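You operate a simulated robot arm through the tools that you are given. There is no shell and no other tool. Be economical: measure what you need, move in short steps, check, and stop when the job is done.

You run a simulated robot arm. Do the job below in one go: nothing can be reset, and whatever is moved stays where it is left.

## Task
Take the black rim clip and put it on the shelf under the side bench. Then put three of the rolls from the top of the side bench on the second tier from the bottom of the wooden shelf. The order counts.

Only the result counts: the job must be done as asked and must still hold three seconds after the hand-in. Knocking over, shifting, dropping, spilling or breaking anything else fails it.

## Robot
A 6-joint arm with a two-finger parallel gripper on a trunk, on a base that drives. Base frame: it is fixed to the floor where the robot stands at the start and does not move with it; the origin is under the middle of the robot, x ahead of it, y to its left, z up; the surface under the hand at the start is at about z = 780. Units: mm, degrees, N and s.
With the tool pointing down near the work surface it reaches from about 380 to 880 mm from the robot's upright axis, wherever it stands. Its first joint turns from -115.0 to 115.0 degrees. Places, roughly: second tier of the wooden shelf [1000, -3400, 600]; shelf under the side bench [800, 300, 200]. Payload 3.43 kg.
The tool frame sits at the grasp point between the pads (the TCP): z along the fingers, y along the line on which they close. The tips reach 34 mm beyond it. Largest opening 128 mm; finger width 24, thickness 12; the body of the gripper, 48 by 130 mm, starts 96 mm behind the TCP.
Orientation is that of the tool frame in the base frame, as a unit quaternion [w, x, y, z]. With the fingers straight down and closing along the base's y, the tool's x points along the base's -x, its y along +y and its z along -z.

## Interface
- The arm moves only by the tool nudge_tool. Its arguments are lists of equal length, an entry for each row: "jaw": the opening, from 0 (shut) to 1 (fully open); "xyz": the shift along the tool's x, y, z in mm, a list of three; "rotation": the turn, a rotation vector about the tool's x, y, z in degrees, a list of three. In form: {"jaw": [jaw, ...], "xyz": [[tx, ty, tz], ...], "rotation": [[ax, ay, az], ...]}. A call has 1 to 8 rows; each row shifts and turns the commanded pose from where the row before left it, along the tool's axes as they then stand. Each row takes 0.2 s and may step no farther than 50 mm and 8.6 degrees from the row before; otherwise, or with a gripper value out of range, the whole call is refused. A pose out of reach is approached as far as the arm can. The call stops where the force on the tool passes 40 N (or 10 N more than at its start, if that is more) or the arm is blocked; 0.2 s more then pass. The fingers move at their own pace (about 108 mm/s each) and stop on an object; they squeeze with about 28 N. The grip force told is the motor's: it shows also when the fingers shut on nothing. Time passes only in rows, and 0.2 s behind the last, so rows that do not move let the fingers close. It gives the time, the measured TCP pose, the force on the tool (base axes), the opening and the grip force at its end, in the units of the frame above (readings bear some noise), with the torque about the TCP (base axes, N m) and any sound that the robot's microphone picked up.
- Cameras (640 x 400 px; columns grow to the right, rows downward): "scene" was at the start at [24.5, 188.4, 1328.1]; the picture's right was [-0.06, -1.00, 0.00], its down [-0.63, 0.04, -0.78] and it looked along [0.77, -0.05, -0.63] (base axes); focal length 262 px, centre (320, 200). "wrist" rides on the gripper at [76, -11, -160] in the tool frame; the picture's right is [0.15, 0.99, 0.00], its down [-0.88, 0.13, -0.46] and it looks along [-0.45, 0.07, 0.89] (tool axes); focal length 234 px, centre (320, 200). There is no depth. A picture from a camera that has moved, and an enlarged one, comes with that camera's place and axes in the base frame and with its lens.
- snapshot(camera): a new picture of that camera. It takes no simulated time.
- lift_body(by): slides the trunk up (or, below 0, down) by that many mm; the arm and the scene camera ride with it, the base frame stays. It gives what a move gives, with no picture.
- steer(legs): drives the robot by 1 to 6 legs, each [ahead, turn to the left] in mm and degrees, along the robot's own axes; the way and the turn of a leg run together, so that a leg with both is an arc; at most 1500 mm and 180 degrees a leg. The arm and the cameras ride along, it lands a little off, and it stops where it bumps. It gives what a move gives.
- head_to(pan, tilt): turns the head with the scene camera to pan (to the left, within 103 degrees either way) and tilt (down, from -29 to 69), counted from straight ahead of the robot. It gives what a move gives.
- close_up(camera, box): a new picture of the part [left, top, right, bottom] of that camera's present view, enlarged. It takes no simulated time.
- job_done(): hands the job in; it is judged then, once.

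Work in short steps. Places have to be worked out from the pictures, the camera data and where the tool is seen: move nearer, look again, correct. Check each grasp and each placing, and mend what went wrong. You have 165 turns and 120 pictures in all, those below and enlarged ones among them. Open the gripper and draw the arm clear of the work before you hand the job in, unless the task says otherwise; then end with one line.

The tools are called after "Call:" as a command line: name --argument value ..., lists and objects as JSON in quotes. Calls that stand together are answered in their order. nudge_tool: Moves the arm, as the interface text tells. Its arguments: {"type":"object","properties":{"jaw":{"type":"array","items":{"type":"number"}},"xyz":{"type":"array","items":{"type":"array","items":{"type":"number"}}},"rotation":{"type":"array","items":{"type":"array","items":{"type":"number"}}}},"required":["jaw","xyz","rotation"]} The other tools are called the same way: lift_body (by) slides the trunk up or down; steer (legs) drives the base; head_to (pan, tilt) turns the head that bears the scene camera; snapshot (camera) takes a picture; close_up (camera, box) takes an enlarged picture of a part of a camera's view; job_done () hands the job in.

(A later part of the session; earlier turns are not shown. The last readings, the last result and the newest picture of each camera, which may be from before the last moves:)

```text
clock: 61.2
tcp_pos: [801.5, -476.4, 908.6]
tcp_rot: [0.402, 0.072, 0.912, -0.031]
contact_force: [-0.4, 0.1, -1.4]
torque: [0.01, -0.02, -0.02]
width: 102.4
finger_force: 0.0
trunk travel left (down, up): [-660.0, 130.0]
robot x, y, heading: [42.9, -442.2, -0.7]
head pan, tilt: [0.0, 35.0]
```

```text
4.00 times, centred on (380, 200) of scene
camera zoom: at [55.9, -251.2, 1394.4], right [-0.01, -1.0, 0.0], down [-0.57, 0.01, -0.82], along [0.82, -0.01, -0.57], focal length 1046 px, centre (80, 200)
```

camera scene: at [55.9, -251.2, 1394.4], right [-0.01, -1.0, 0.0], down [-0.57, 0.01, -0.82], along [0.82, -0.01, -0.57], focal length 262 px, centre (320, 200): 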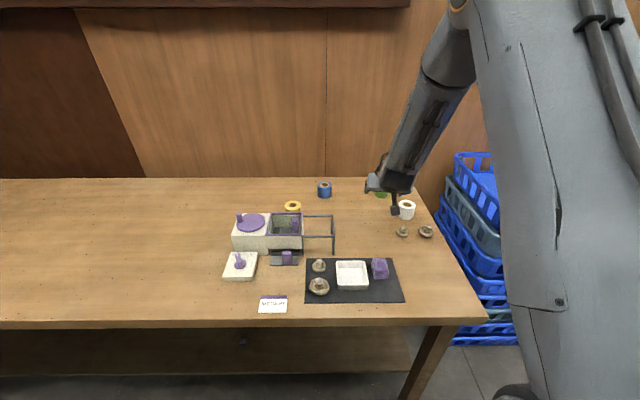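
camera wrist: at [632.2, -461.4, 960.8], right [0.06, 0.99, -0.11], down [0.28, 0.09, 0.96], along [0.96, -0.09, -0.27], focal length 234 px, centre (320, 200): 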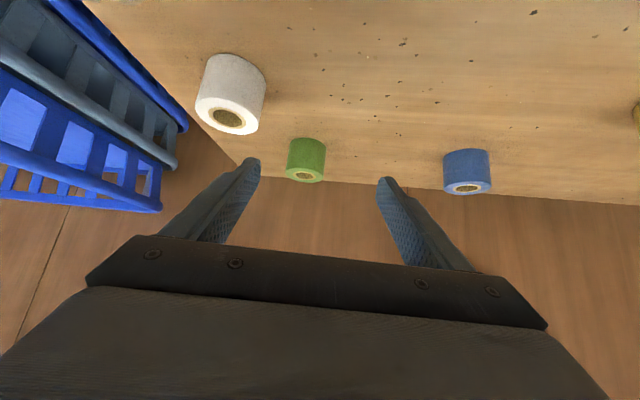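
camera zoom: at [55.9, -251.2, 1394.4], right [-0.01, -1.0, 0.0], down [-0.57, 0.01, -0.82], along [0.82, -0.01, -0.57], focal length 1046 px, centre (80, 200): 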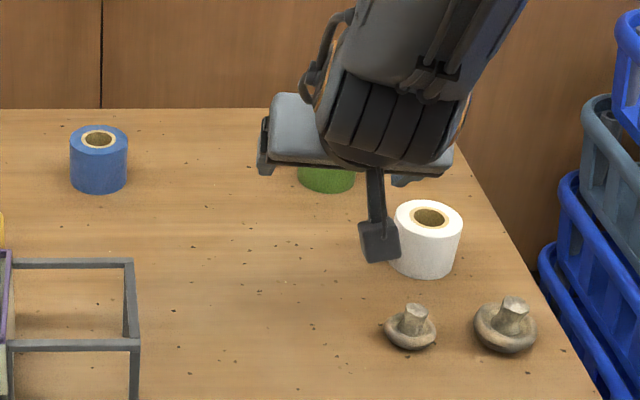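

The step was over 50 mm, so I'll redo it in smaller rows.

Call:
nudge_tool --jaw '[0.85, 0.85, 0.85, 0.85, 0.85]' --xyz '[[-7, -33, 9], [-7, -33, 9], [-7, -34, 8], [17, 0, 15], [17, 0, 15]]' --rotation '[[0, 0, 0], [0, 0, 0], [0, 0, 0], [0, 0, 0], [0, 0, 0]]'

Call:
snapshot --camera "wrist"

Call:
close_up --camera "scene" --box '[300, 150, 460, 250]'

```text
clock: 62.4
tcp_pos: [818.0, -487.7, 860.3]
tcp_rot: [0.405, 0.074, 0.911, -0.034]
contact_force: [-5.2, -1.1, 23.9]
torque: [-1.58, -0.14, -0.31]
width: 109.6
finger_force: 0.4
out of reach, approached as far as the arm can: row 1, 2, 3, 4, 5
trunk travel left (down, up): [-660.0, 130.0]
robot x, y, heading: [43.9, -444.2, -0.8]
head pan, tilt: [0.0, 35.0]
```

```text
86 pictures are left
camera wrist: at [648.4, -471.5, 911.8], right [0.07, 0.99, -0.11], down [0.27, 0.09, 0.96], along [0.96, -0.09, -0.26], focal length 234 px, centre (320, 200)
```

wrist: 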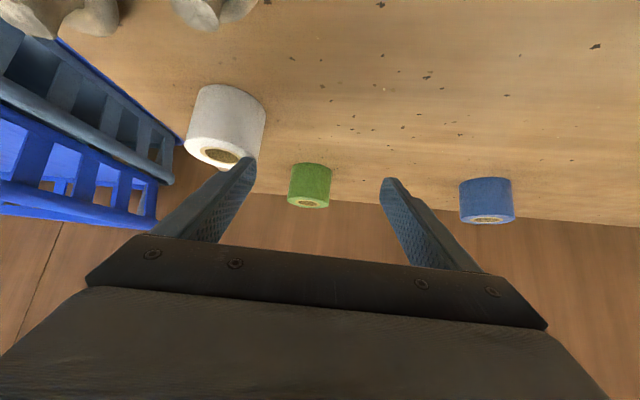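

```text
4.00 times, centred on (380, 200) of scene
camera zoom: at [54.7, -251.3, 1394.7], right [-0.01, -1.0, 0.0], down [-0.57, 0.01, -0.82], along [0.82, -0.01, -0.57], focal length 1046 px, centre (80, 200)
```

zoom: 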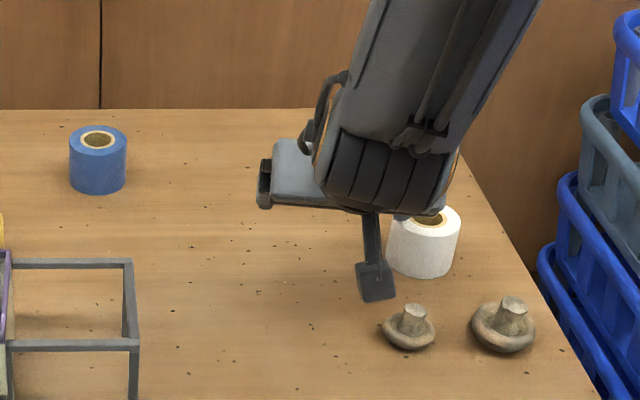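

The right finger is resting on the white roll because the sideways move was blocked by a joint limit. I'll raise straight up at once and undo the sideways command.

Call:
nudge_tool --jaw '[0.85, 0.85, 0.85, 0.85]' --xyz '[[-33, 0, -30], [-30, 10, -27], [0, 45, 0], [0, 45, 0]]' --rotation '[[0, 0, 0], [0, 0, 0], [0, 0, 0], [0, 0, 0]]'

Call:
snapshot --camera "wrist"

```text
clock: 63.4
tcp_pos: [833.5, -388.9, 940.2]
tcp_rot: [0.401, 0.073, 0.913, -0.031]
contact_force: [0.1, 0.6, -0.2]
torque: [0.06, 0.02, 0.05]
width: 108.7
finger_force: 0.1
trunk travel left (down, up): [-660.0, 130.0]
robot x, y, heading: [41.8, -444.3, -0.6]
head pan, tilt: [0.0, 35.0]
```

```text
84 pictures are left
camera wrist: at [663.6, -374.1, 993.0], right [0.06, 0.99, -0.11], down [0.28, 0.09, 0.96], along [0.96, -0.09, -0.27], focal length 234 px, centre (320, 200)
```

wrist: 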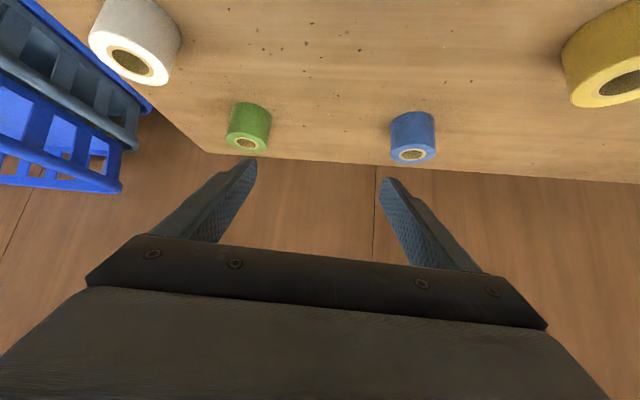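

The command now follows the measured pose, and moving left is free of limits. I'll take blue first: drive 60 mm ahead, then move above it and check.

Call:
steer --legs '[[60, 0]]'

Call:
nudge_tool --jaw '[0.75, 0.75, 0.75]' --xyz '[[-12.5, 38, 13], [-12.5, 38, 13], [-12.5, 38, 13]]' --rotation '[[0, 0, 0], [0, 0, 0], [0, 0, 0]]'

Call:
snapshot --camera "wrist"

Call:
snapshot --camera "scene"

```text
clock: 64.4
tcp_pos: [895.3, -389.4, 940.5]
tcp_rot: [0.401, 0.073, 0.912, -0.031]
contact_force: [0.1, 0.2, 0.5]
torque: [-0.03, -0.03, -0.02]
width: 108.8
finger_force: 0.1
trunk travel left (down, up): [-660.0, 130.0]
robot x, y, heading: [105.2, -446.1, -0.5]
head pan, tilt: [0.0, 35.0]
```

```text
clock: 65.2
tcp_pos: [965.0, -287.4, 943.4]
tcp_rot: [0.402, 0.073, 0.912, -0.03]
contact_force: [0.7, -0.2, -0.8]
torque: [0.05, 0.0, 0.03]
width: 96.0
finger_force: 0.1
trunk travel left (down, up): [-660.0, 130.0]
robot x, y, heading: [101.5, -443.5, -0.6]
head pan, tilt: [0.0, 35.0]
```

```text
83 pictures are left
camera wrist: at [796.8, -271.4, 995.4], right [0.06, 0.99, -0.1], down [0.28, 0.09, 0.96], along [0.96, -0.08, -0.27], focal length 234 px, centre (320, 200)
```

wrist: 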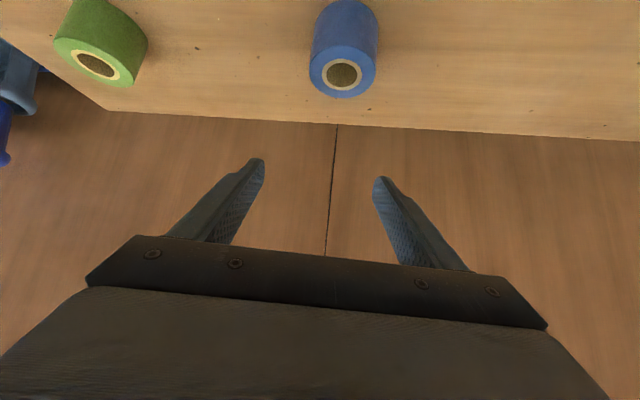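

```text
82 pictures are left
camera scene: at [117.0, -252.2, 1394.4], right [-0.01, -1.0, 0.0], down [-0.57, 0.01, -0.82], along [0.82, -0.01, -0.57], focal length 262 px, centre (320, 200)
```

scene: 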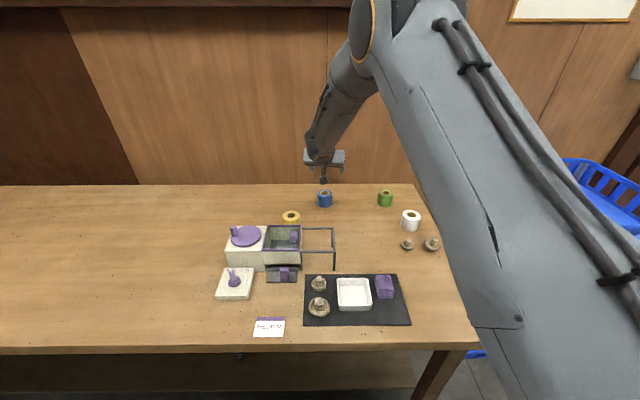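

Blue is centred at about (972,-280). I'll align and descend most of the way, then check.

Call:
nudge_tool --jaw '[0.75, 0.75, 0.75]' --xyz '[[25, 7, 18], [25, 0, 23], [22, 0, 20]]' --rotation '[[0, 0, 0], [0, 0, 0], [0, 0, 0]]'

Call:
snapshot --camera "wrist"

Call:
close_up --camera "scene" --box '[240, 150, 400, 250]'

```text
clock: 66.0
tcp_pos: [962.9, -277.3, 847.0]
tcp_rot: [0.402, 0.072, 0.912, -0.031]
contact_force: [-0.4, 0.1, 0.0]
torque: [0.0, 0.04, 0.02]
width: 96.3
finger_force: 0.0
trunk travel left (down, up): [-660.0, 130.0]
robot x, y, heading: [107.4, -446.6, -0.6]
head pan, tilt: [0.0, 35.0]
```

```text
81 pictures are left
camera wrist: at [793.6, -262.9, 899.7], right [0.06, 0.99, -0.11], down [0.27, 0.09, 0.96], along [0.96, -0.08, -0.27], focal length 234 px, centre (320, 200)
```

wrist: 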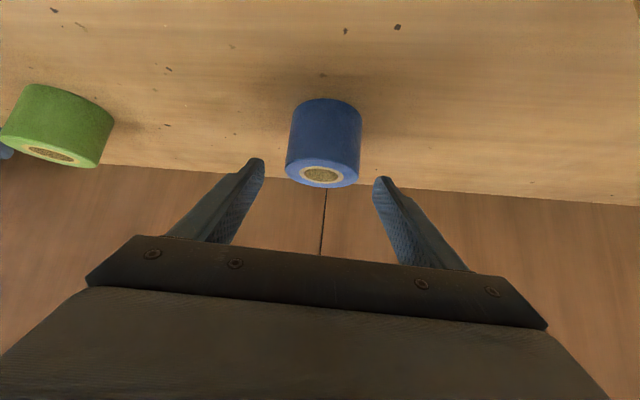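

```text
4.00 times, centred on (320, 200) of scene
camera zoom: at [117.0, -252.0, 1394.4], right [-0.01, -1.0, 0.0], down [-0.57, 0.01, -0.82], along [0.82, -0.01, -0.57], focal length 1046 px, centre (320, 200)
```

zoom: 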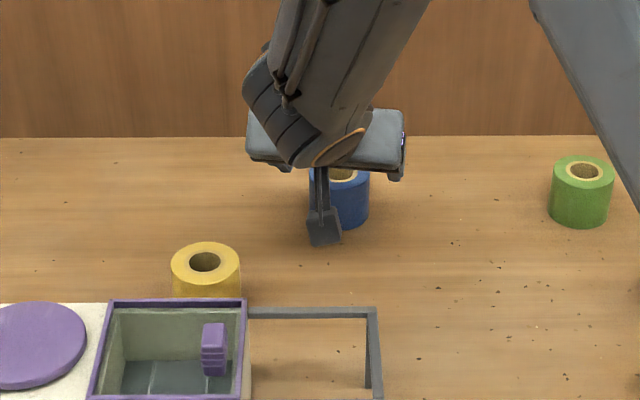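

Alignment looks good. I'll lower the last 31 mm and close.

Call:
nudge_tool --jaw '[0.75, 0.75, 0.4, 0.3, 0.3, 0.3]' --xyz '[[12, 0, 11], [11, 0, 10], [0, 0, 0], [0, 0, 0], [0, 0, 0], [0, 0, 0]]' --rotation '[[0, 0, 0], [0, 0, 0], [0, 0, 0], [0, 0, 0], [0, 0, 0], [0, 0, 0]]'

Call:
snapshot --camera "wrist"

```text
clock: 67.4
tcp_pos: [963.0, -275.8, 815.6]
tcp_rot: [0.402, 0.072, 0.912, -0.03]
contact_force: [0.3, -0.3, -0.8]
torque: [0.0, 0.0, -0.04]
width: 58.9
finger_force: 28.2
trunk travel left (down, up): [-660.0, 130.0]
robot x, y, heading: [102.9, -449.3, -0.6]
head pan, tilt: [0.0, 35.0]
```

```text
79 pictures are left
camera wrist: at [793.0, -261.6, 868.0], right [0.06, 0.99, -0.11], down [0.28, 0.09, 0.96], along [0.96, -0.08, -0.27], focal length 234 px, centre (320, 200)
```

wrist: 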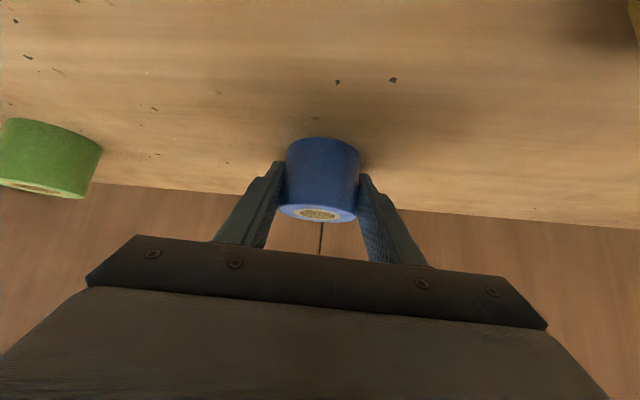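

Blue is held (59 mm). I'll lift, raise the trunk and back away from the bench.

Call:
nudge_tool --jaw '[0.3, 0.3, 0.3]' --xyz '[[-35, 0, -32], [-35, 0, -32], [-10, 0, -9]]' --rotation '[[0, 0, 0], [0, 0, 0], [0, 0, 0]]'

Call:
lift_body --by 125

Call:
steer --legs '[[-500, 0], [0, -90]]'

Call:
head_to --pan 20 --tilt 25

Call:
snapshot --camera "scene"

```text
clock: 68.2
tcp_pos: [966.2, -276.1, 923.7]
tcp_rot: [0.402, 0.072, 0.912, -0.031]
contact_force: [0.3, 0.0, -1.2]
torque: [-0.02, 0.04, 0.01]
width: 59.2
finger_force: 28.0
trunk travel left (down, up): [-660.0, 130.0]
robot x, y, heading: [107.1, -445.9, -0.6]
head pan, tilt: [0.0, 35.0]
```

```text
clock: 69.7
tcp_pos: [964.8, -276.9, 1049.2]
tcp_rot: [0.401, 0.073, 0.913, -0.031]
contact_force: [-0.1, -0.2, -1.6]
torque: [0.02, -0.01, 0.01]
width: 59.0
finger_force: 28.1
trunk travel left (down, up): [-785.0, 5.0]
robot x, y, heading: [103.6, -448.0, -0.9]
head pan, tilt: [0.0, 35.0]
```

```text
clock: 76.5
tcp_pos: [-230.1, -1300.4, 1050.2]
tcp_rot: [0.261, 0.7, 0.59, -0.307]
contact_force: [0.3, -0.7, -1.5]
torque: [0.03, 0.02, 0.0]
width: 59.1
finger_force: 28.0
trunk travel left (down, up): [-785.0, 5.0]
robot x, y, heading: [-389.3, -442.6, -91.2]
head pan, tilt: [0.0, 35.0]
```

```text
clock: 77.3
tcp_pos: [-229.8, -1300.2, 1049.1]
tcp_rot: [0.261, 0.699, 0.591, -0.307]
contact_force: [-0.2, 0.2, -1.6]
torque: [0.01, 0.01, -0.03]
width: 59.2
finger_force: 28.0
trunk travel left (down, up): [-785.0, 5.0]
robot x, y, heading: [-389.9, -437.1, -91.0]
head pan, tilt: [20.0, 25.0]
```

```text
78 pictures are left
camera scene: at [-164.7, -419.5, 1535.1], right [-0.95, -0.32, 0.0], down [-0.14, 0.4, -0.91], along [0.29, -0.86, -0.42], focal length 262 px, centre (320, 200)
```

scene: 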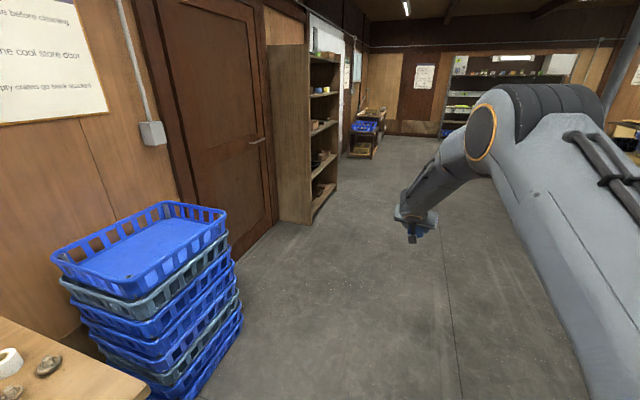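

The path is clear. The shelf's front face is at x≈900, spanning y≈-2850 to about -3900. I'll drive down and face it.

Call:
steer --legs '[[1480, 0.5], [1440, 0.5], [0, 90]]'

Call:
head_to --pan -5 --tilt 40

Call:
snapshot --camera "scene"

```text
clock: 95.1
tcp_pos: [444.3, -3159.2, 1049.2]
tcp_rot: [0.402, 0.073, 0.912, -0.031]
contact_force: [-0.3, -0.4, -0.8]
torque: [0.05, 0.0, -0.01]
width: 59.1
finger_force: 27.9
trunk travel left (down, up): [-785.0, 5.0]
robot x, y, heading: [-418.1, -3329.2, -0.6]
head pan, tilt: [20.0, 25.0]
```

```text
clock: 96.0
tcp_pos: [444.3, -3159.3, 1050.0]
tcp_rot: [0.402, 0.074, 0.912, -0.031]
contact_force: [-0.3, -0.3, -1.5]
torque: [-0.01, -0.01, -0.01]
width: 59.0
finger_force: 27.7
trunk travel left (down, up): [-785.0, 5.0]
robot x, y, heading: [-410.2, -3326.1, -0.4]
head pan, tilt: [-5.0, 40.0]
```

```text
77 pictures are left
camera scene: at [-440.7, -3141.9, 1511.9], right [-0.1, -1.0, 0.0], down [-0.64, 0.06, -0.77], along [0.76, -0.07, -0.64], focal length 262 px, centre (320, 200)
```

scene: 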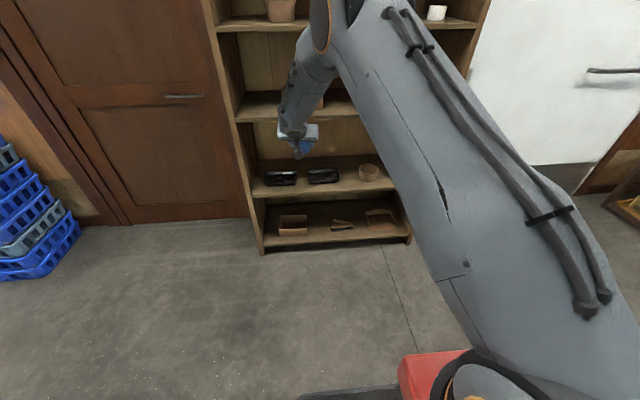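

Tiers show at about z≈50, 510 and 980. The second tier holds two black items and a cup. I'll lower the trunk and look straight at it.

Call:
lift_body --by -330

Call:
head_to --pan -12 --tilt 25

Call:
snapshot --camera "scene"

Call:
snapshot --camera "wrist"

```text
clock: 99.2
tcp_pos: [443.6, -3159.2, 719.9]
tcp_rot: [0.402, 0.073, 0.912, -0.03]
contact_force: [-0.2, -0.3, -1.1]
torque: [0.01, 0.04, 0.0]
width: 59.3
finger_force: 27.3
trunk travel left (down, up): [-455.0, 335.0]
robot x, y, heading: [-415.4, -3328.3, -0.4]
head pan, tilt: [-5.0, 40.0]
```

```text
clock: 100.0
tcp_pos: [443.6, -3158.9, 719.7]
tcp_rot: [0.402, 0.072, 0.912, -0.03]
contact_force: [-0.9, 0.0, -0.1]
torque: [0.02, 0.03, -0.01]
width: 59.4
finger_force: 28.6
trunk travel left (down, up): [-455.0, 335.0]
robot x, y, heading: [-418.0, -3326.1, -0.4]
head pan, tilt: [-12.0, 25.0]
```

```text
76 pictures are left
camera scene: at [-343.6, -3154.7, 1205.1], right [-0.22, -0.98, 0.0], down [-0.41, 0.09, -0.91], along [0.88, -0.2, -0.42], focal length 262 px, centre (320, 200)
```

scene: 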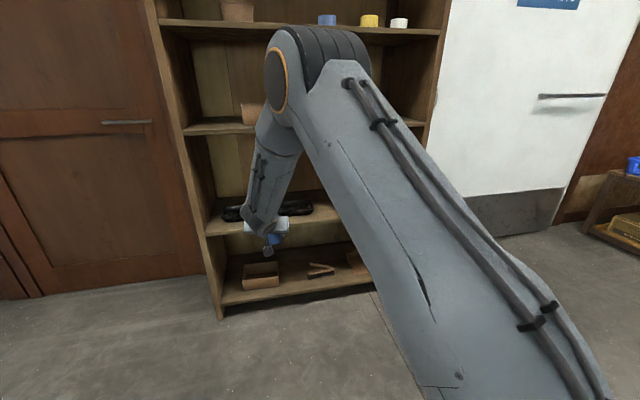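

```text
75 pictures are left
camera wrist: at [274.5, -3144.9, 772.6], right [0.06, 0.99, -0.11], down [0.28, 0.09, 0.96], along [0.96, -0.08, -0.27], focal length 234 px, centre (320, 200)
```

wrist: 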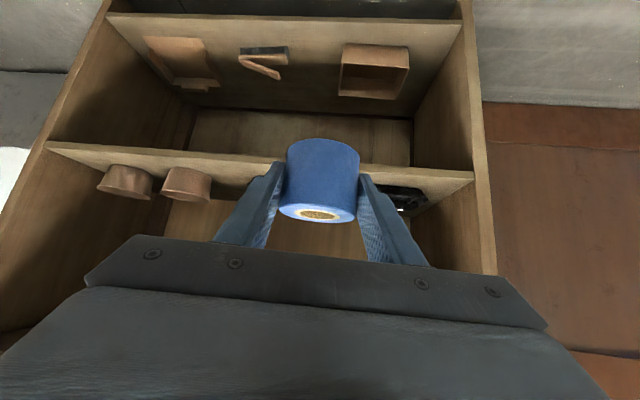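

The wrist view shows two brown cups on the right, with the black items hidden behind the roll. I'll raise it for a better angle on tier 2 and take two yawed views.

Call:
lift_body --by 150

Call:
steer --legs '[[0, 14]]'

Call:
snapshot --camera "wrist"

Call:
steer --legs '[[0, -28]]'

Call:
snapshot --camera "wrist"

```text
clock: 101.7
tcp_pos: [443.3, -3160.6, 870.1]
tcp_rot: [0.402, 0.073, 0.912, -0.031]
contact_force: [0.1, 0.3, 0.1]
torque: [0.01, 0.02, -0.04]
width: 58.9
finger_force: 28.3
trunk travel left (down, up): [-605.0, 185.0]
robot x, y, heading: [-417.5, -3327.6, -0.8]
head pan, tilt: [-12.0, 25.0]
```

```text
clock: 103.0
tcp_pos: [380.3, -2961.2, 869.0]
tcp_rot: [0.402, -0.037, 0.915, 0.017]
contact_force: [-0.2, -0.6, -0.9]
torque: [0.02, 0.03, 0.02]
width: 58.9
finger_force: 28.3
trunk travel left (down, up): [-605.0, 185.0]
robot x, y, heading: [-415.0, -3333.0, 13.1]
head pan, tilt: [-12.0, 25.0]
```

```text
74 pictures are left
camera wrist: at [211.2, -2986.7, 922.7], right [-0.18, 0.98, -0.11], down [0.25, 0.15, 0.96], along [0.95, 0.15, -0.27], focal length 234 px, centre (320, 200)
```

wrist: 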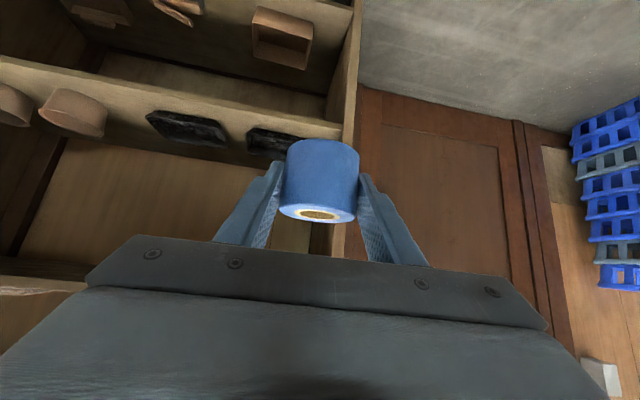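

```text
clock: 104.8
tcp_pos: [458.5, -3377.3, 869.7]
tcp_rot: [0.395, 0.186, 0.896, -0.081]
contact_force: [0.4, 0.3, -1.6]
torque: [0.03, 0.03, 0.01]
width: 59.0
finger_force: 27.6
trunk travel left (down, up): [-605.0, 185.0]
robot x, y, heading: [-415.7, -3328.1, -14.8]
head pan, tilt: [-12.0, 25.0]
```

```text
73 pictures are left
camera wrist: at [298.6, -3322.1, 922.6], right [0.3, 0.95, -0.11], down [0.29, 0.01, 0.96], along [0.91, -0.32, -0.27], focal length 234 px, centre (320, 200)
```

wrist: 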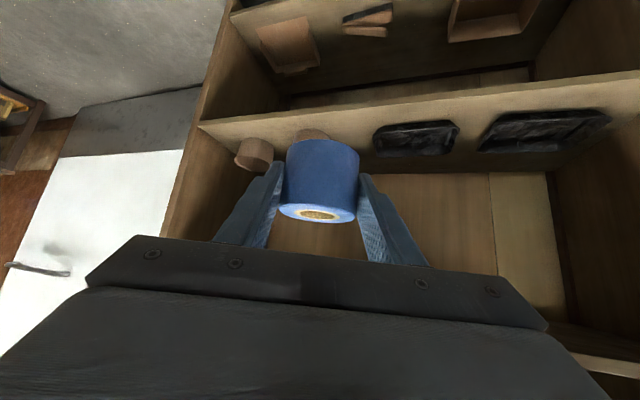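

I'll enlarge this view to see where the tier surface and its items lie.

Call:
close_up --camera "wrist" --box '[180, 50, 640, 240]'

```text
1.39 times, centred on (410, 145) of wrist
camera zoom: at [298.6, -3322.1, 922.6], right [0.3, 0.95, -0.11], down [0.29, 0.01, 0.96], along [0.91, -0.32, -0.27], focal length 326 px, centre (195, 276)
```

zoom: 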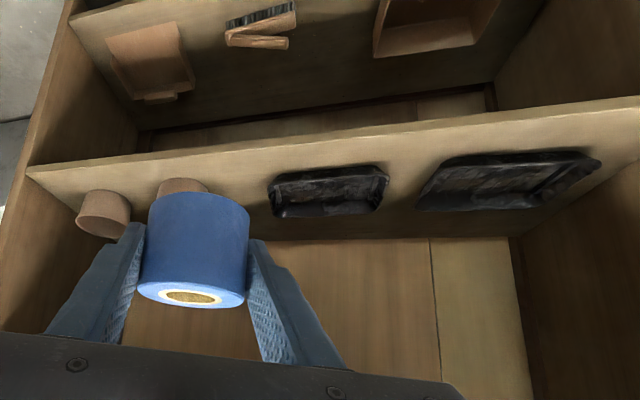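

I estimate the tier-2 top at z≈528, its front x≈800 and back ≈1230. Trays span y≈-3385..-2830 and the cups are near y≈-3580 and -3800. The gap around y≈-3460 is free, so I'll approach it and lower for a closer look.

Call:
steer --legs '[[0, -2.7], [230, 0], [0, 7.5]]'

Call:
lift_body --by -200

Call:
snapshot --camera "wrist"

Call:
head_to --pan 0 --tilt 25

Call:
snapshot --camera "scene"

```text
clock: 107.5
tcp_pos: [675.4, -3382.5, 868.9]
tcp_rot: [0.398, 0.153, 0.902, -0.066]
contact_force: [0.5, -0.2, -0.6]
torque: [-0.01, -0.01, -0.02]
width: 58.8
finger_force: 28.3
trunk travel left (down, up): [-605.0, 185.0]
robot x, y, heading: [-203.7, -3398.7, -10.8]
head pan, tilt: [-12.0, 25.0]
```

```text
clock: 109.6
tcp_pos: [676.2, -3381.9, 670.1]
tcp_rot: [0.398, 0.151, 0.902, -0.065]
contact_force: [0.0, 0.3, -0.4]
torque: [-0.01, 0.04, 0.02]
width: 59.0
finger_force: 27.9
trunk travel left (down, up): [-405.0, 385.0]
robot x, y, heading: [-201.3, -3402.5, -10.9]
head pan, tilt: [-12.0, 25.0]
```

```text
71 pictures are left
camera wrist: at [511.3, -3338.1, 722.8], right [0.23, 0.97, -0.11], down [0.29, 0.04, 0.96], along [0.93, -0.25, -0.27], focal length 234 px, centre (320, 200)
```

wrist: 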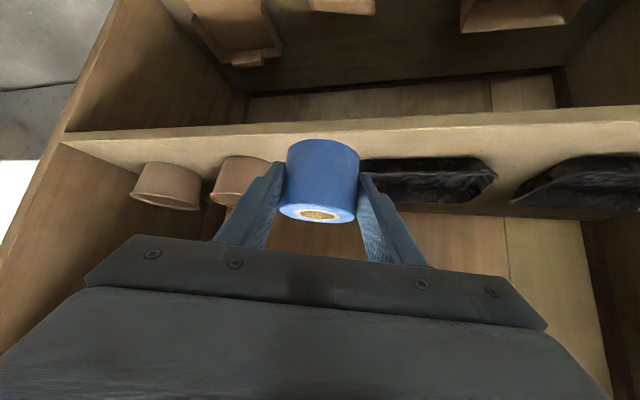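

```text
clock: 110.4
tcp_pos: [676.8, -3382.4, 669.6]
tcp_rot: [0.397, 0.152, 0.903, -0.066]
contact_force: [-0.6, 0.3, -1.6]
torque: [-0.02, -0.02, 0.01]
width: 59.1
finger_force: 28.4
trunk travel left (down, up): [-405.0, 385.0]
robot x, y, heading: [-201.7, -3396.2, -10.5]
head pan, tilt: [0.0, 25.0]
```

```text
70 pictures are left
camera scene: at [-79.7, -3223.5, 1155.1], right [-0.19, -0.98, 0.0], down [-0.42, 0.08, -0.91], along [0.89, -0.17, -0.42], focal length 262 px, centre (320, 200)
```

scene: 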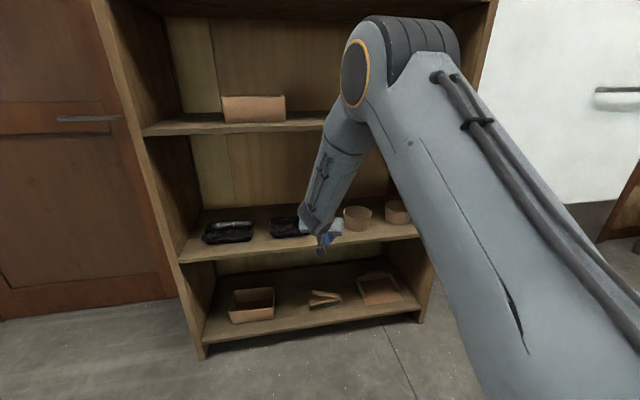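

The gap between cup 2 (left edge y≈-3580) and tray 1 (y≈-3387) is about 190 mm wide. I'll place blue at (960,-3480): turn 2° right and drive 275 mm in at the current height.

Call:
steer --legs '[[0, -2], [275, 0]]'

Call:
snapshot --camera "wrist"

Call:
snapshot --camera "scene"

```text
clock: 112.7
tcp_pos: [944.4, -3470.9, 670.7]
tcp_rot: [0.397, 0.167, 0.9, -0.073]
contact_force: [0.5, -0.8, -0.5]
torque: [-0.02, 0.03, -0.03]
width: 59.3
finger_force: 27.8
trunk travel left (down, up): [-405.0, 385.0]
robot x, y, heading: [69.6, -3458.5, -12.4]
head pan, tilt: [0.0, 25.0]
```

```text
69 pictures are left
camera wrist: at [781.9, -3421.8, 722.6], right [0.26, 0.96, -0.11], down [0.29, 0.03, 0.96], along [0.92, -0.28, -0.27], focal length 234 px, centre (320, 200)
```

wrist: 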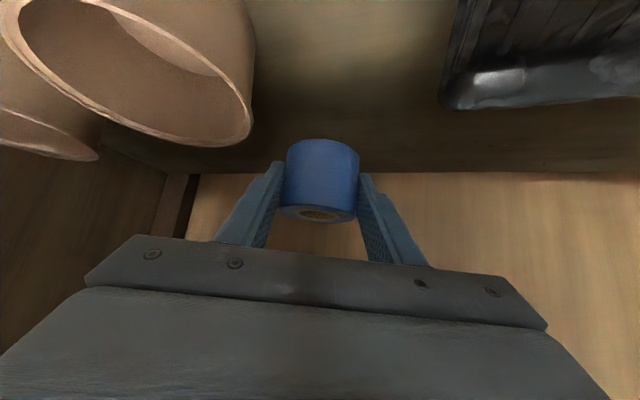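

```text
68 pictures are left
camera scene: at [195.2, -3287.7, 1155.2], right [-0.22, -0.98, 0.0], down [-0.41, 0.09, -0.91], along [0.88, -0.2, -0.42], focal length 262 px, centre (320, 200)
```

scene: 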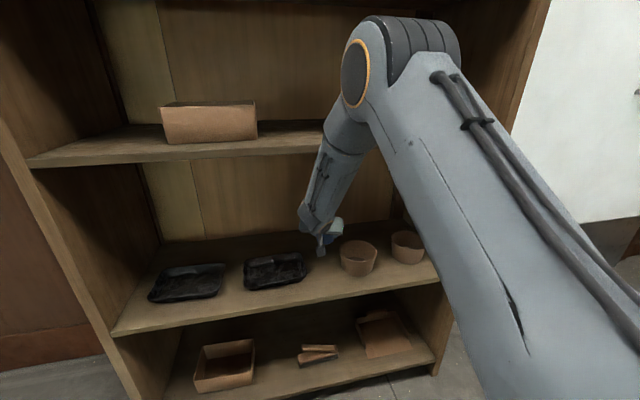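

The gap measures about 158 mm here (cup edge -3533, tray edge -3375). I'll shift 18 mm left to centre, then lower.

Call:
nudge_tool --jaw '[0.3]' --xyz '[[0, 18, 0]]' --rotation '[[0, 0, 0]]'

Call:
lift_body --by -85

Call:
snapshot --camera "wrist"

Call:
close_up --camera "scene" --box '[200, 150, 460, 310]'

```text
clock: 113.1
tcp_pos: [951.9, -3455.2, 669.9]
tcp_rot: [0.396, 0.167, 0.9, -0.071]
contact_force: [-0.1, 0.2, -0.9]
torque: [-0.01, 0.0, 0.0]
width: 59.2
finger_force: 28.1
trunk travel left (down, up): [-405.0, 385.0]
robot x, y, heading: [70.7, -3458.2, -12.5]
head pan, tilt: [0.0, 25.0]
```

```text
clock: 114.3
tcp_pos: [953.7, -3454.0, 591.4]
tcp_rot: [0.403, 0.166, 0.897, -0.072]
contact_force: [13.6, -3.2, 34.9]
torque: [-1.23, -0.42, 0.35]
width: 59.2
finger_force: 27.5
trunk travel left (down, up): [-320.0, 470.0]
robot x, y, heading: [69.9, -3459.5, -12.4]
head pan, tilt: [0.0, 25.0]
```

```text
67 pictures are left
camera wrist: at [790.8, -3405.3, 642.4], right [0.26, 0.96, -0.11], down [0.28, 0.03, 0.96], along [0.92, -0.28, -0.26], focal length 234 px, centre (320, 200)
```

wrist: 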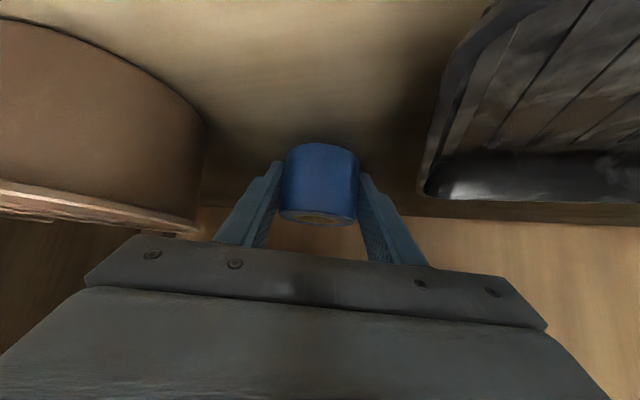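

```text
2.46 times, centred on (330, 230) of scene
camera zoom: at [217.3, -3292.9, 1070.5], right [-0.22, -0.98, 0.0], down [-0.41, 0.09, -0.91], along [0.89, -0.2, -0.42], focal length 644 px, centre (295, 126)
```

zoom: 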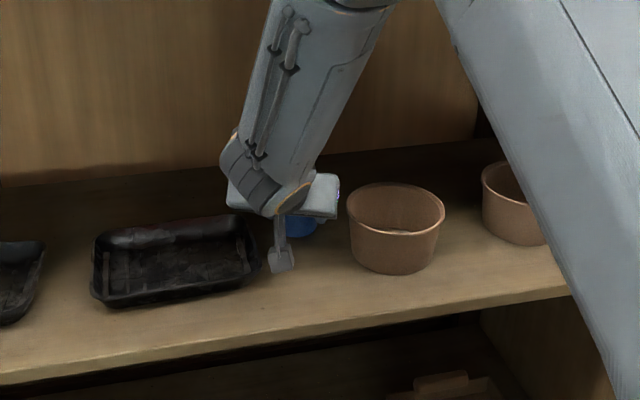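

The roll touched the tier (35 N) at TCP z=591, so the surface is at about 555. I'll ease up 5 mm, open moderately and then draw back along the tool axis.

Call:
nudge_tool --jaw '[0.3, 0.62, 0.62, 0.62]' --xyz '[[-3.4, 0, -3.1], [0, 0, 0], [0, 0, 0], [0, 0, 0]]' --rotation '[[0, 0, 0], [0, 0, 0], [0, 0, 0], [0, 0, 0]]'

Call:
snapshot --camera "wrist"

```text
clock: 115.3
tcp_pos: [953.2, -3452.8, 592.1]
tcp_rot: [0.398, 0.166, 0.9, -0.071]
contact_force: [10.9, 23.7, 30.9]
torque: [-0.44, -0.44, 0.6]
width: 64.7
finger_force: 0.1
trunk travel left (down, up): [-320.0, 470.0]
robot x, y, heading: [72.4, -3454.4, -12.4]
head pan, tilt: [0.0, 25.0]
```

```text
65 pictures are left
camera wrist: at [789.2, -3403.7, 644.0], right [0.26, 0.96, -0.1], down [0.28, 0.03, 0.96], along [0.92, -0.28, -0.27], focal length 234 px, centre (320, 200)
```

wrist: 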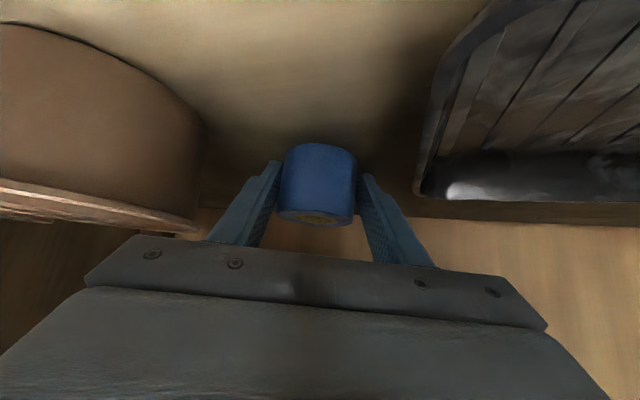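

The fingertips seem pressed on the surface (z and friction forces). I'll raise 6 mm more without opening further, then open.

Call:
nudge_tool --jaw '[0.5, 0.5]' --xyz '[[-3, 0, -2.7], [-2, 0, -1.8]]' --rotation '[[0, 0, 0], [0, 0, 0]]'

```text
clock: 115.9
tcp_pos: [948.7, -3455.2, 592.8]
tcp_rot: [0.392, 0.168, 0.901, -0.073]
contact_force: [0.1, -0.1, 0.2]
torque: [0.02, -0.02, 0.04]
width: 64.4
finger_force: 0.0
trunk travel left (down, up): [-320.0, 470.0]
robot x, y, heading: [67.5, -3459.3, -12.7]
head pan, tilt: [0.0, 25.0]
```

Forces are zero now. I'll open wider and look.

Call:
nudge_tool --jaw '[0.6, 0.6]' --xyz '[[0, 0, 0], [0, 0, 0]]' --rotation '[[0, 0, 0], [0, 0, 0]]'

Call:
snapshot --camera "wrist"

```text
clock: 116.5
tcp_pos: [951.2, -3453.5, 594.7]
tcp_rot: [0.396, 0.166, 0.9, -0.072]
contact_force: [-0.9, 0.6, 0.5]
torque: [-0.03, 0.0, 0.02]
width: 76.8
finger_force: 0.1
trunk travel left (down, up): [-320.0, 470.0]
robot x, y, heading: [63.9, -3460.2, -12.2]
head pan, tilt: [0.0, 25.0]
```

```text
64 pictures are left
camera wrist: at [788.2, -3405.1, 648.4], right [0.26, 0.96, -0.11], down [0.29, 0.03, 0.96], along [0.92, -0.28, -0.27], focal length 234 px, centre (320, 200)
```

wrist: 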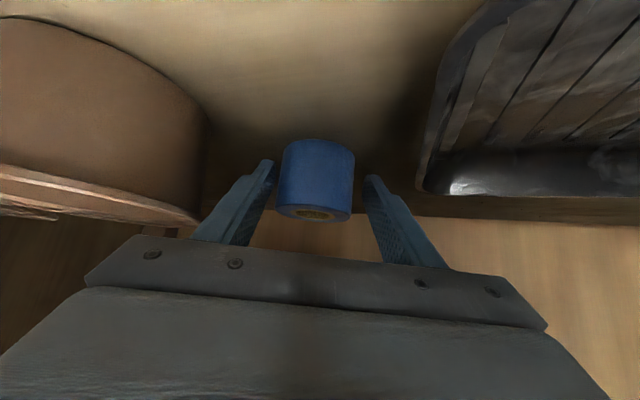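

Blue stands free on tier 2. I'll withdraw along the tool axis, then back out of the shelf.

Call:
nudge_tool --jaw '[0.6, 0.6, 0.6]' --xyz '[[0, 0, -35], [0, 0, -35], [0, 0, -40]]' --rotation '[[0, 0, 0], [0, 0, 0], [0, 0, 0]]'

Call:
steer --legs '[[-280, 0]]'

Call:
snapshot --camera "wrist"

```text
clock: 117.3
tcp_pos: [877.3, -3424.5, 672.8]
tcp_rot: [0.396, 0.168, 0.9, -0.073]
contact_force: [-0.2, -0.3, -0.2]
torque: [-0.02, -0.05, 0.0]
width: 76.6
finger_force: 0.1
trunk travel left (down, up): [-320.0, 470.0]
robot x, y, heading: [69.0, -3458.8, -12.4]
head pan, tilt: [0.0, 25.0]
```

```text
clock: 119.3
tcp_pos: [605.2, -3360.9, 671.9]
tcp_rot: [0.396, 0.166, 0.9, -0.072]
contact_force: [-0.4, -0.3, 0.4]
torque: [0.02, 0.03, 0.0]
width: 76.8
finger_force: 0.1
trunk travel left (down, up): [-320.0, 470.0]
robot x, y, heading: [-203.3, -3397.5, -12.5]
head pan, tilt: [0.0, 25.0]
```

```text
63 pictures are left
camera wrist: at [441.8, -3312.7, 725.1], right [0.26, 0.96, -0.11], down [0.29, 0.03, 0.96], along [0.92, -0.28, -0.27], focal length 234 px, centre (320, 200)
```

wrist: 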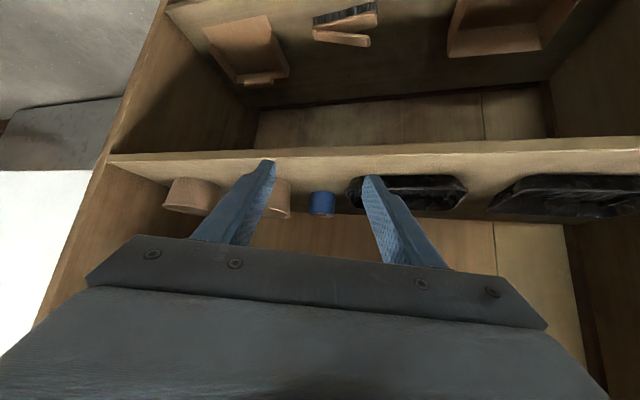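

Blue is in place beside the tray, and nothing was disturbed. I'll raise the trunk and drive back to the bench for white.

Call:
lift_body --by 390

Call:
steer --legs '[[0, 104.5], [1420, 0], [1400, 0], [0, -107]]'

Call:
snapshot --camera "wrist"

Call:
snapshot --camera "scene"

```text
clock: 123.0
tcp_pos: [604.1, -3360.7, 1062.4]
tcp_rot: [0.396, 0.166, 0.9, -0.072]
contact_force: [-0.5, 0.3, -0.6]
torque: [-0.01, -0.01, -0.01]
width: 76.7
finger_force: 0.1
trunk travel left (down, up): [-710.0, 80.0]
robot x, y, heading: [-205.9, -3391.7, -12.2]
head pan, tilt: [0.0, 25.0]
```

```text
clock: 145.6
tcp_pos: [544.9, -555.4, 1062.2]
tcp_rot: [0.395, 0.189, 0.895, -0.082]
contact_force: [-1.0, 1.1, 0.5]
torque: [0.0, 0.01, 0.01]
width: 77.0
finger_force: 0.1
trunk travel left (down, up): [-710.0, 80.0]
robot x, y, heading: [-266.8, -550.8, -15.3]
head pan, tilt: [0.0, 25.0]
```

```text
62 pictures are left
camera wrist: at [385.3, -499.7, 1115.1], right [0.31, 0.95, -0.11], down [0.29, 0.01, 0.96], along [0.91, -0.32, -0.27], focal length 234 px, centre (320, 200)
```

wrist: 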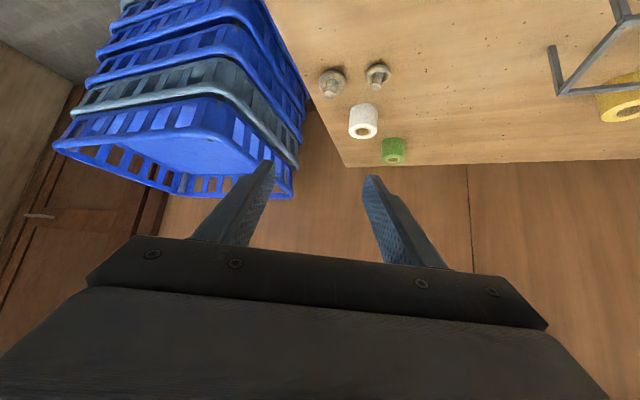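

```text
61 pictures are left
camera scene: at [-211.3, -366.4, 1460.1], right [-0.26, -0.96, 0.0], down [-0.41, 0.11, -0.91], along [0.87, -0.24, -0.42], focal length 262 px, centre (320, 200)
```

scene: 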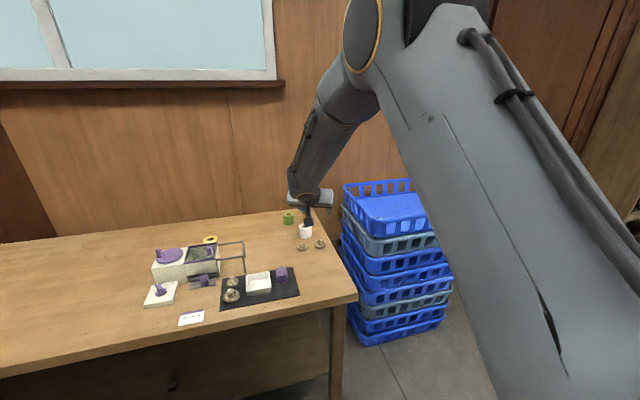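

White is ahead. I'll turn 2° left and drive 275 mm so the TCP is above it, then lower partway and look.

Call:
steer --legs '[[0, 2.3], [270, 0]]'

Call:
lift_body --by -130

Call:
snapshot --camera "wrist"

Call:
snapshot --camera "scene"

```text
clock: 147.9
tcp_pos: [807.8, -580.2, 1061.6]
tcp_rot: [0.396, 0.169, 0.9, -0.073]
contact_force: [-0.2, -0.2, 0.2]
torque: [0.01, 0.03, 0.0]
width: 76.6
finger_force: 0.1
trunk travel left (down, up): [-710.0, 80.0]
robot x, y, heading: [-0.2, -611.7, -12.4]
head pan, tilt: [0.0, 25.0]
```

```text
clock: 149.4
tcp_pos: [807.9, -579.3, 932.1]
tcp_rot: [0.396, 0.167, 0.9, -0.072]
contact_force: [-0.3, 0.2, -0.3]
torque: [0.02, 0.0, 0.02]
width: 76.7
finger_force: 0.0
trunk travel left (down, up): [-580.0, 210.0]
robot x, y, heading: [2.3, -614.1, -12.6]
head pan, tilt: [0.0, 25.0]
```

```text
60 pictures are left
camera wrist: at [644.3, -530.5, 985.4], right [0.26, 0.96, -0.1], down [0.29, 0.03, 0.96], along [0.92, -0.28, -0.27], focal length 234 px, centre (320, 200)
```

wrist: 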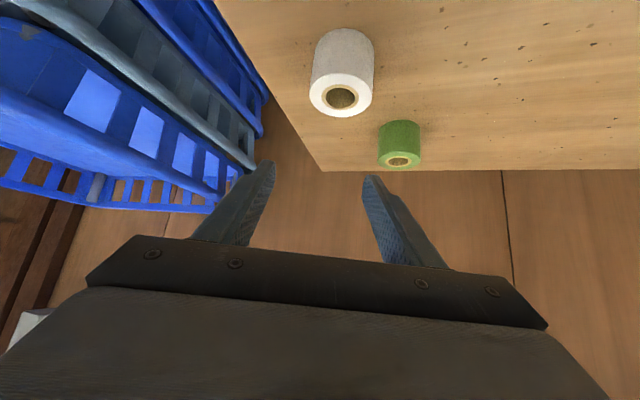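

```text
59 pictures are left
camera scene: at [77.8, -431.9, 1330.2], right [-0.22, -0.98, 0.0], down [-0.41, 0.09, -0.91], along [0.88, -0.2, -0.42], focal length 262 px, centre (320, 200)
```

scene: 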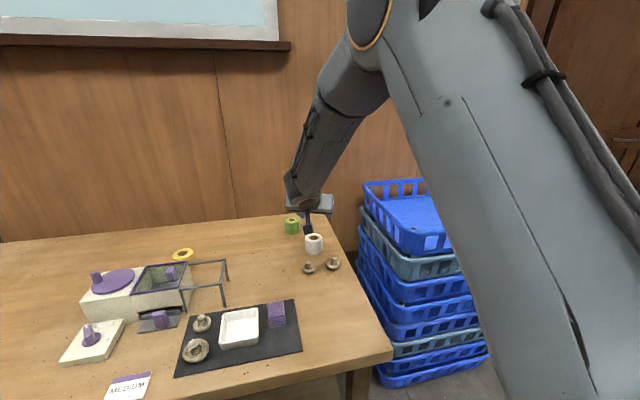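

White is at about (826,-578). I'll fine-align, open wide and go down two thirds, then check.

Call:
nudge_tool --jaw '[0.85, 0.85, 0.85]' --xyz '[[-2, 6, 2], [28, 0, 25], [29, 0, 27]]' --rotation '[[0, 0, 0], [0, 0, 0], [0, 0, 0]]'

Call:
snapshot --camera "wrist"

Call:
close_up --camera "scene" --box '[250, 180, 410, 280]'

```text
clock: 150.2
tcp_pos: [810.7, -575.6, 854.6]
tcp_rot: [0.397, 0.168, 0.9, -0.073]
contact_force: [0.1, -0.7, 2.1]
torque: [0.08, 0.04, 0.02]
width: 108.8
finger_force: 0.0
trunk travel left (down, up): [-580.0, 210.0]
robot x, y, heading: [-0.9, -612.3, -12.8]
head pan, tilt: [0.0, 25.0]
```

```text
58 pictures are left
camera wrist: at [648.9, -526.2, 906.9], right [0.26, 0.96, -0.11], down [0.29, 0.03, 0.96], along [0.92, -0.28, -0.27], focal length 234 px, centre (320, 200)
```

wrist: 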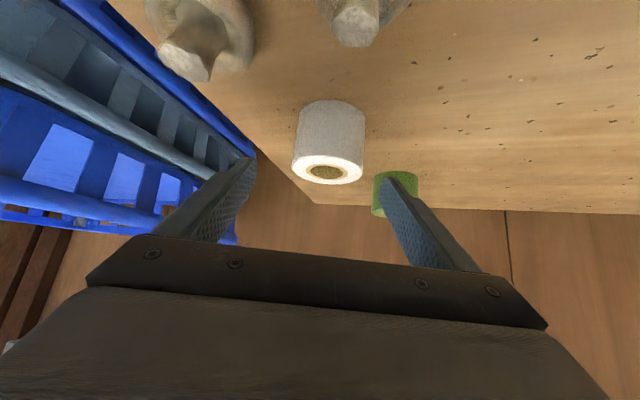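

```text
4.00 times, centred on (330, 230) of scene
camera zoom: at [77.3, -432.0, 1330.2], right [-0.22, -0.98, 0.0], down [-0.41, 0.09, -0.91], along [0.88, -0.2, -0.42], focal length 1046 px, centre (280, 80)
```

zoom: 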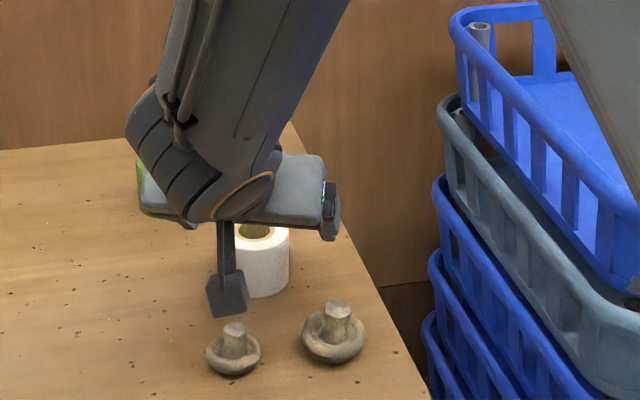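

The roll is centred between the fingers. I'll go down the last 37 mm and close.

Call:
nudge_tool --jaw '[0.85, 0.85, 0.85, 0.4, 0.35, 0.35, 0.35]' --xyz '[[10, 2, 9], [10, 0, 9], [7, 0, 7], [0, 0, 0], [0, 0, 0], [0, 0, 0], [0, 0, 0]]' --rotation '[[0, 0, 0], [0, 0, 0], [0, 0, 0], [0, 0, 0], [0, 0, 0], [0, 0, 0], [0, 0, 0]]'

Call:
snapshot --camera "wrist"

```text
clock: 151.8
tcp_pos: [813.2, -572.4, 818.7]
tcp_rot: [0.397, 0.168, 0.899, -0.073]
contact_force: [0.4, 0.4, -0.6]
torque: [-0.03, -0.04, -0.01]
width: 59.0
finger_force: 28.2
trunk travel left (down, up): [-580.0, 210.0]
robot x, y, heading: [-0.3, -612.4, -12.6]
head pan, tilt: [0.0, 25.0]
```

```text
56 pictures are left
camera wrist: at [650.2, -523.8, 871.4], right [0.26, 0.96, -0.11], down [0.29, 0.03, 0.96], along [0.92, -0.28, -0.27], focal length 234 px, centre (320, 200)
```

wrist: 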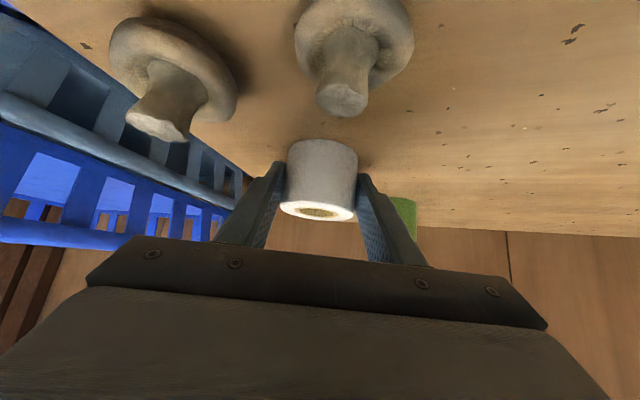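

White is held. I'll lift, raise the trunk, back off and drive to the shelf.

Call:
nudge_tool --jaw '[0.35, 0.35, 0.35]' --xyz '[[-35, 0, -32], [-35, 0, -32], [-10, 0, -9]]' --rotation '[[0, 0, 0], [0, 0, 0], [0, 0, 0]]'

Call:
lift_body --by 130

Call:
steer --legs '[[-500, 0], [0, -76.2], [1440, 0], [1440, 0], [0, 76.2]]'

Call:
lift_body --by -370

Call:
snapshot --camera "wrist"

```text
clock: 152.7
tcp_pos: [811.1, -572.3, 928.3]
tcp_rot: [0.396, 0.169, 0.9, -0.073]
contact_force: [-0.6, -0.2, -1.1]
torque: [0.02, -0.01, -0.01]
width: 59.1
finger_force: 27.9
trunk travel left (down, up): [-580.0, 210.0]
robot x, y, heading: [-3.2, -613.2, -12.7]
head pan, tilt: [0.0, 25.0]
```

```text
clock: 154.2
tcp_pos: [813.6, -573.8, 1056.5]
tcp_rot: [0.396, 0.168, 0.9, -0.073]
contact_force: [-0.2, 0.1, -1.2]
torque: [-0.03, 0.0, 0.05]
width: 59.0
finger_force: 28.2
trunk travel left (down, up): [-710.0, 80.0]
robot x, y, heading: [-0.3, -613.3, -12.7]
head pan, tilt: [0.0, 25.0]
```

```text
clock: 177.3
tcp_pos: [265.6, -3374.9, 1057.4]
tcp_rot: [0.395, 0.186, 0.896, -0.08]
contact_force: [-1.4, 0.2, -0.8]
torque: [0.0, 0.0, -0.01]
width: 58.6
finger_force: 27.4
trunk travel left (down, up): [-710.0, 80.0]
robot x, y, heading: [-551.5, -3381.8, -15.0]
head pan, tilt: [0.0, 25.0]
```

```text
clock: 180.9
tcp_pos: [265.4, -3374.4, 687.7]
tcp_rot: [0.395, 0.186, 0.896, -0.08]
contact_force: [0.4, 0.5, -1.1]
torque: [0.03, 0.01, 0.01]
width: 58.9
finger_force: 27.6
trunk travel left (down, up): [-340.0, 450.0]
robot x, y, heading: [-546.8, -3382.1, -14.8]
head pan, tilt: [0.0, 25.0]
```

```text
55 pictures are left
camera wrist: at [105.0, -3318.2, 739.7], right [0.3, 0.95, -0.11], down [0.29, 0.02, 0.96], along [0.91, -0.32, -0.27], focal length 234 px, centre (320, 200)
```

wrist: 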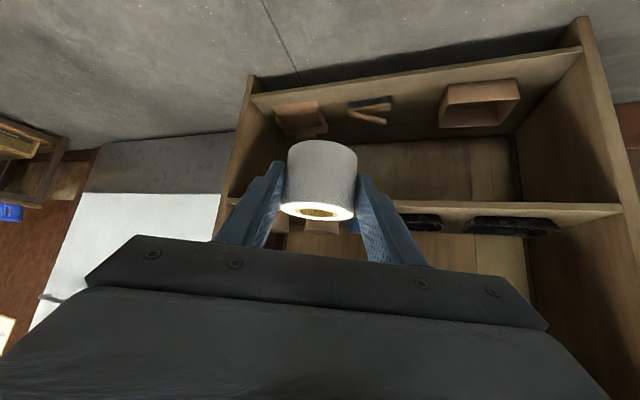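

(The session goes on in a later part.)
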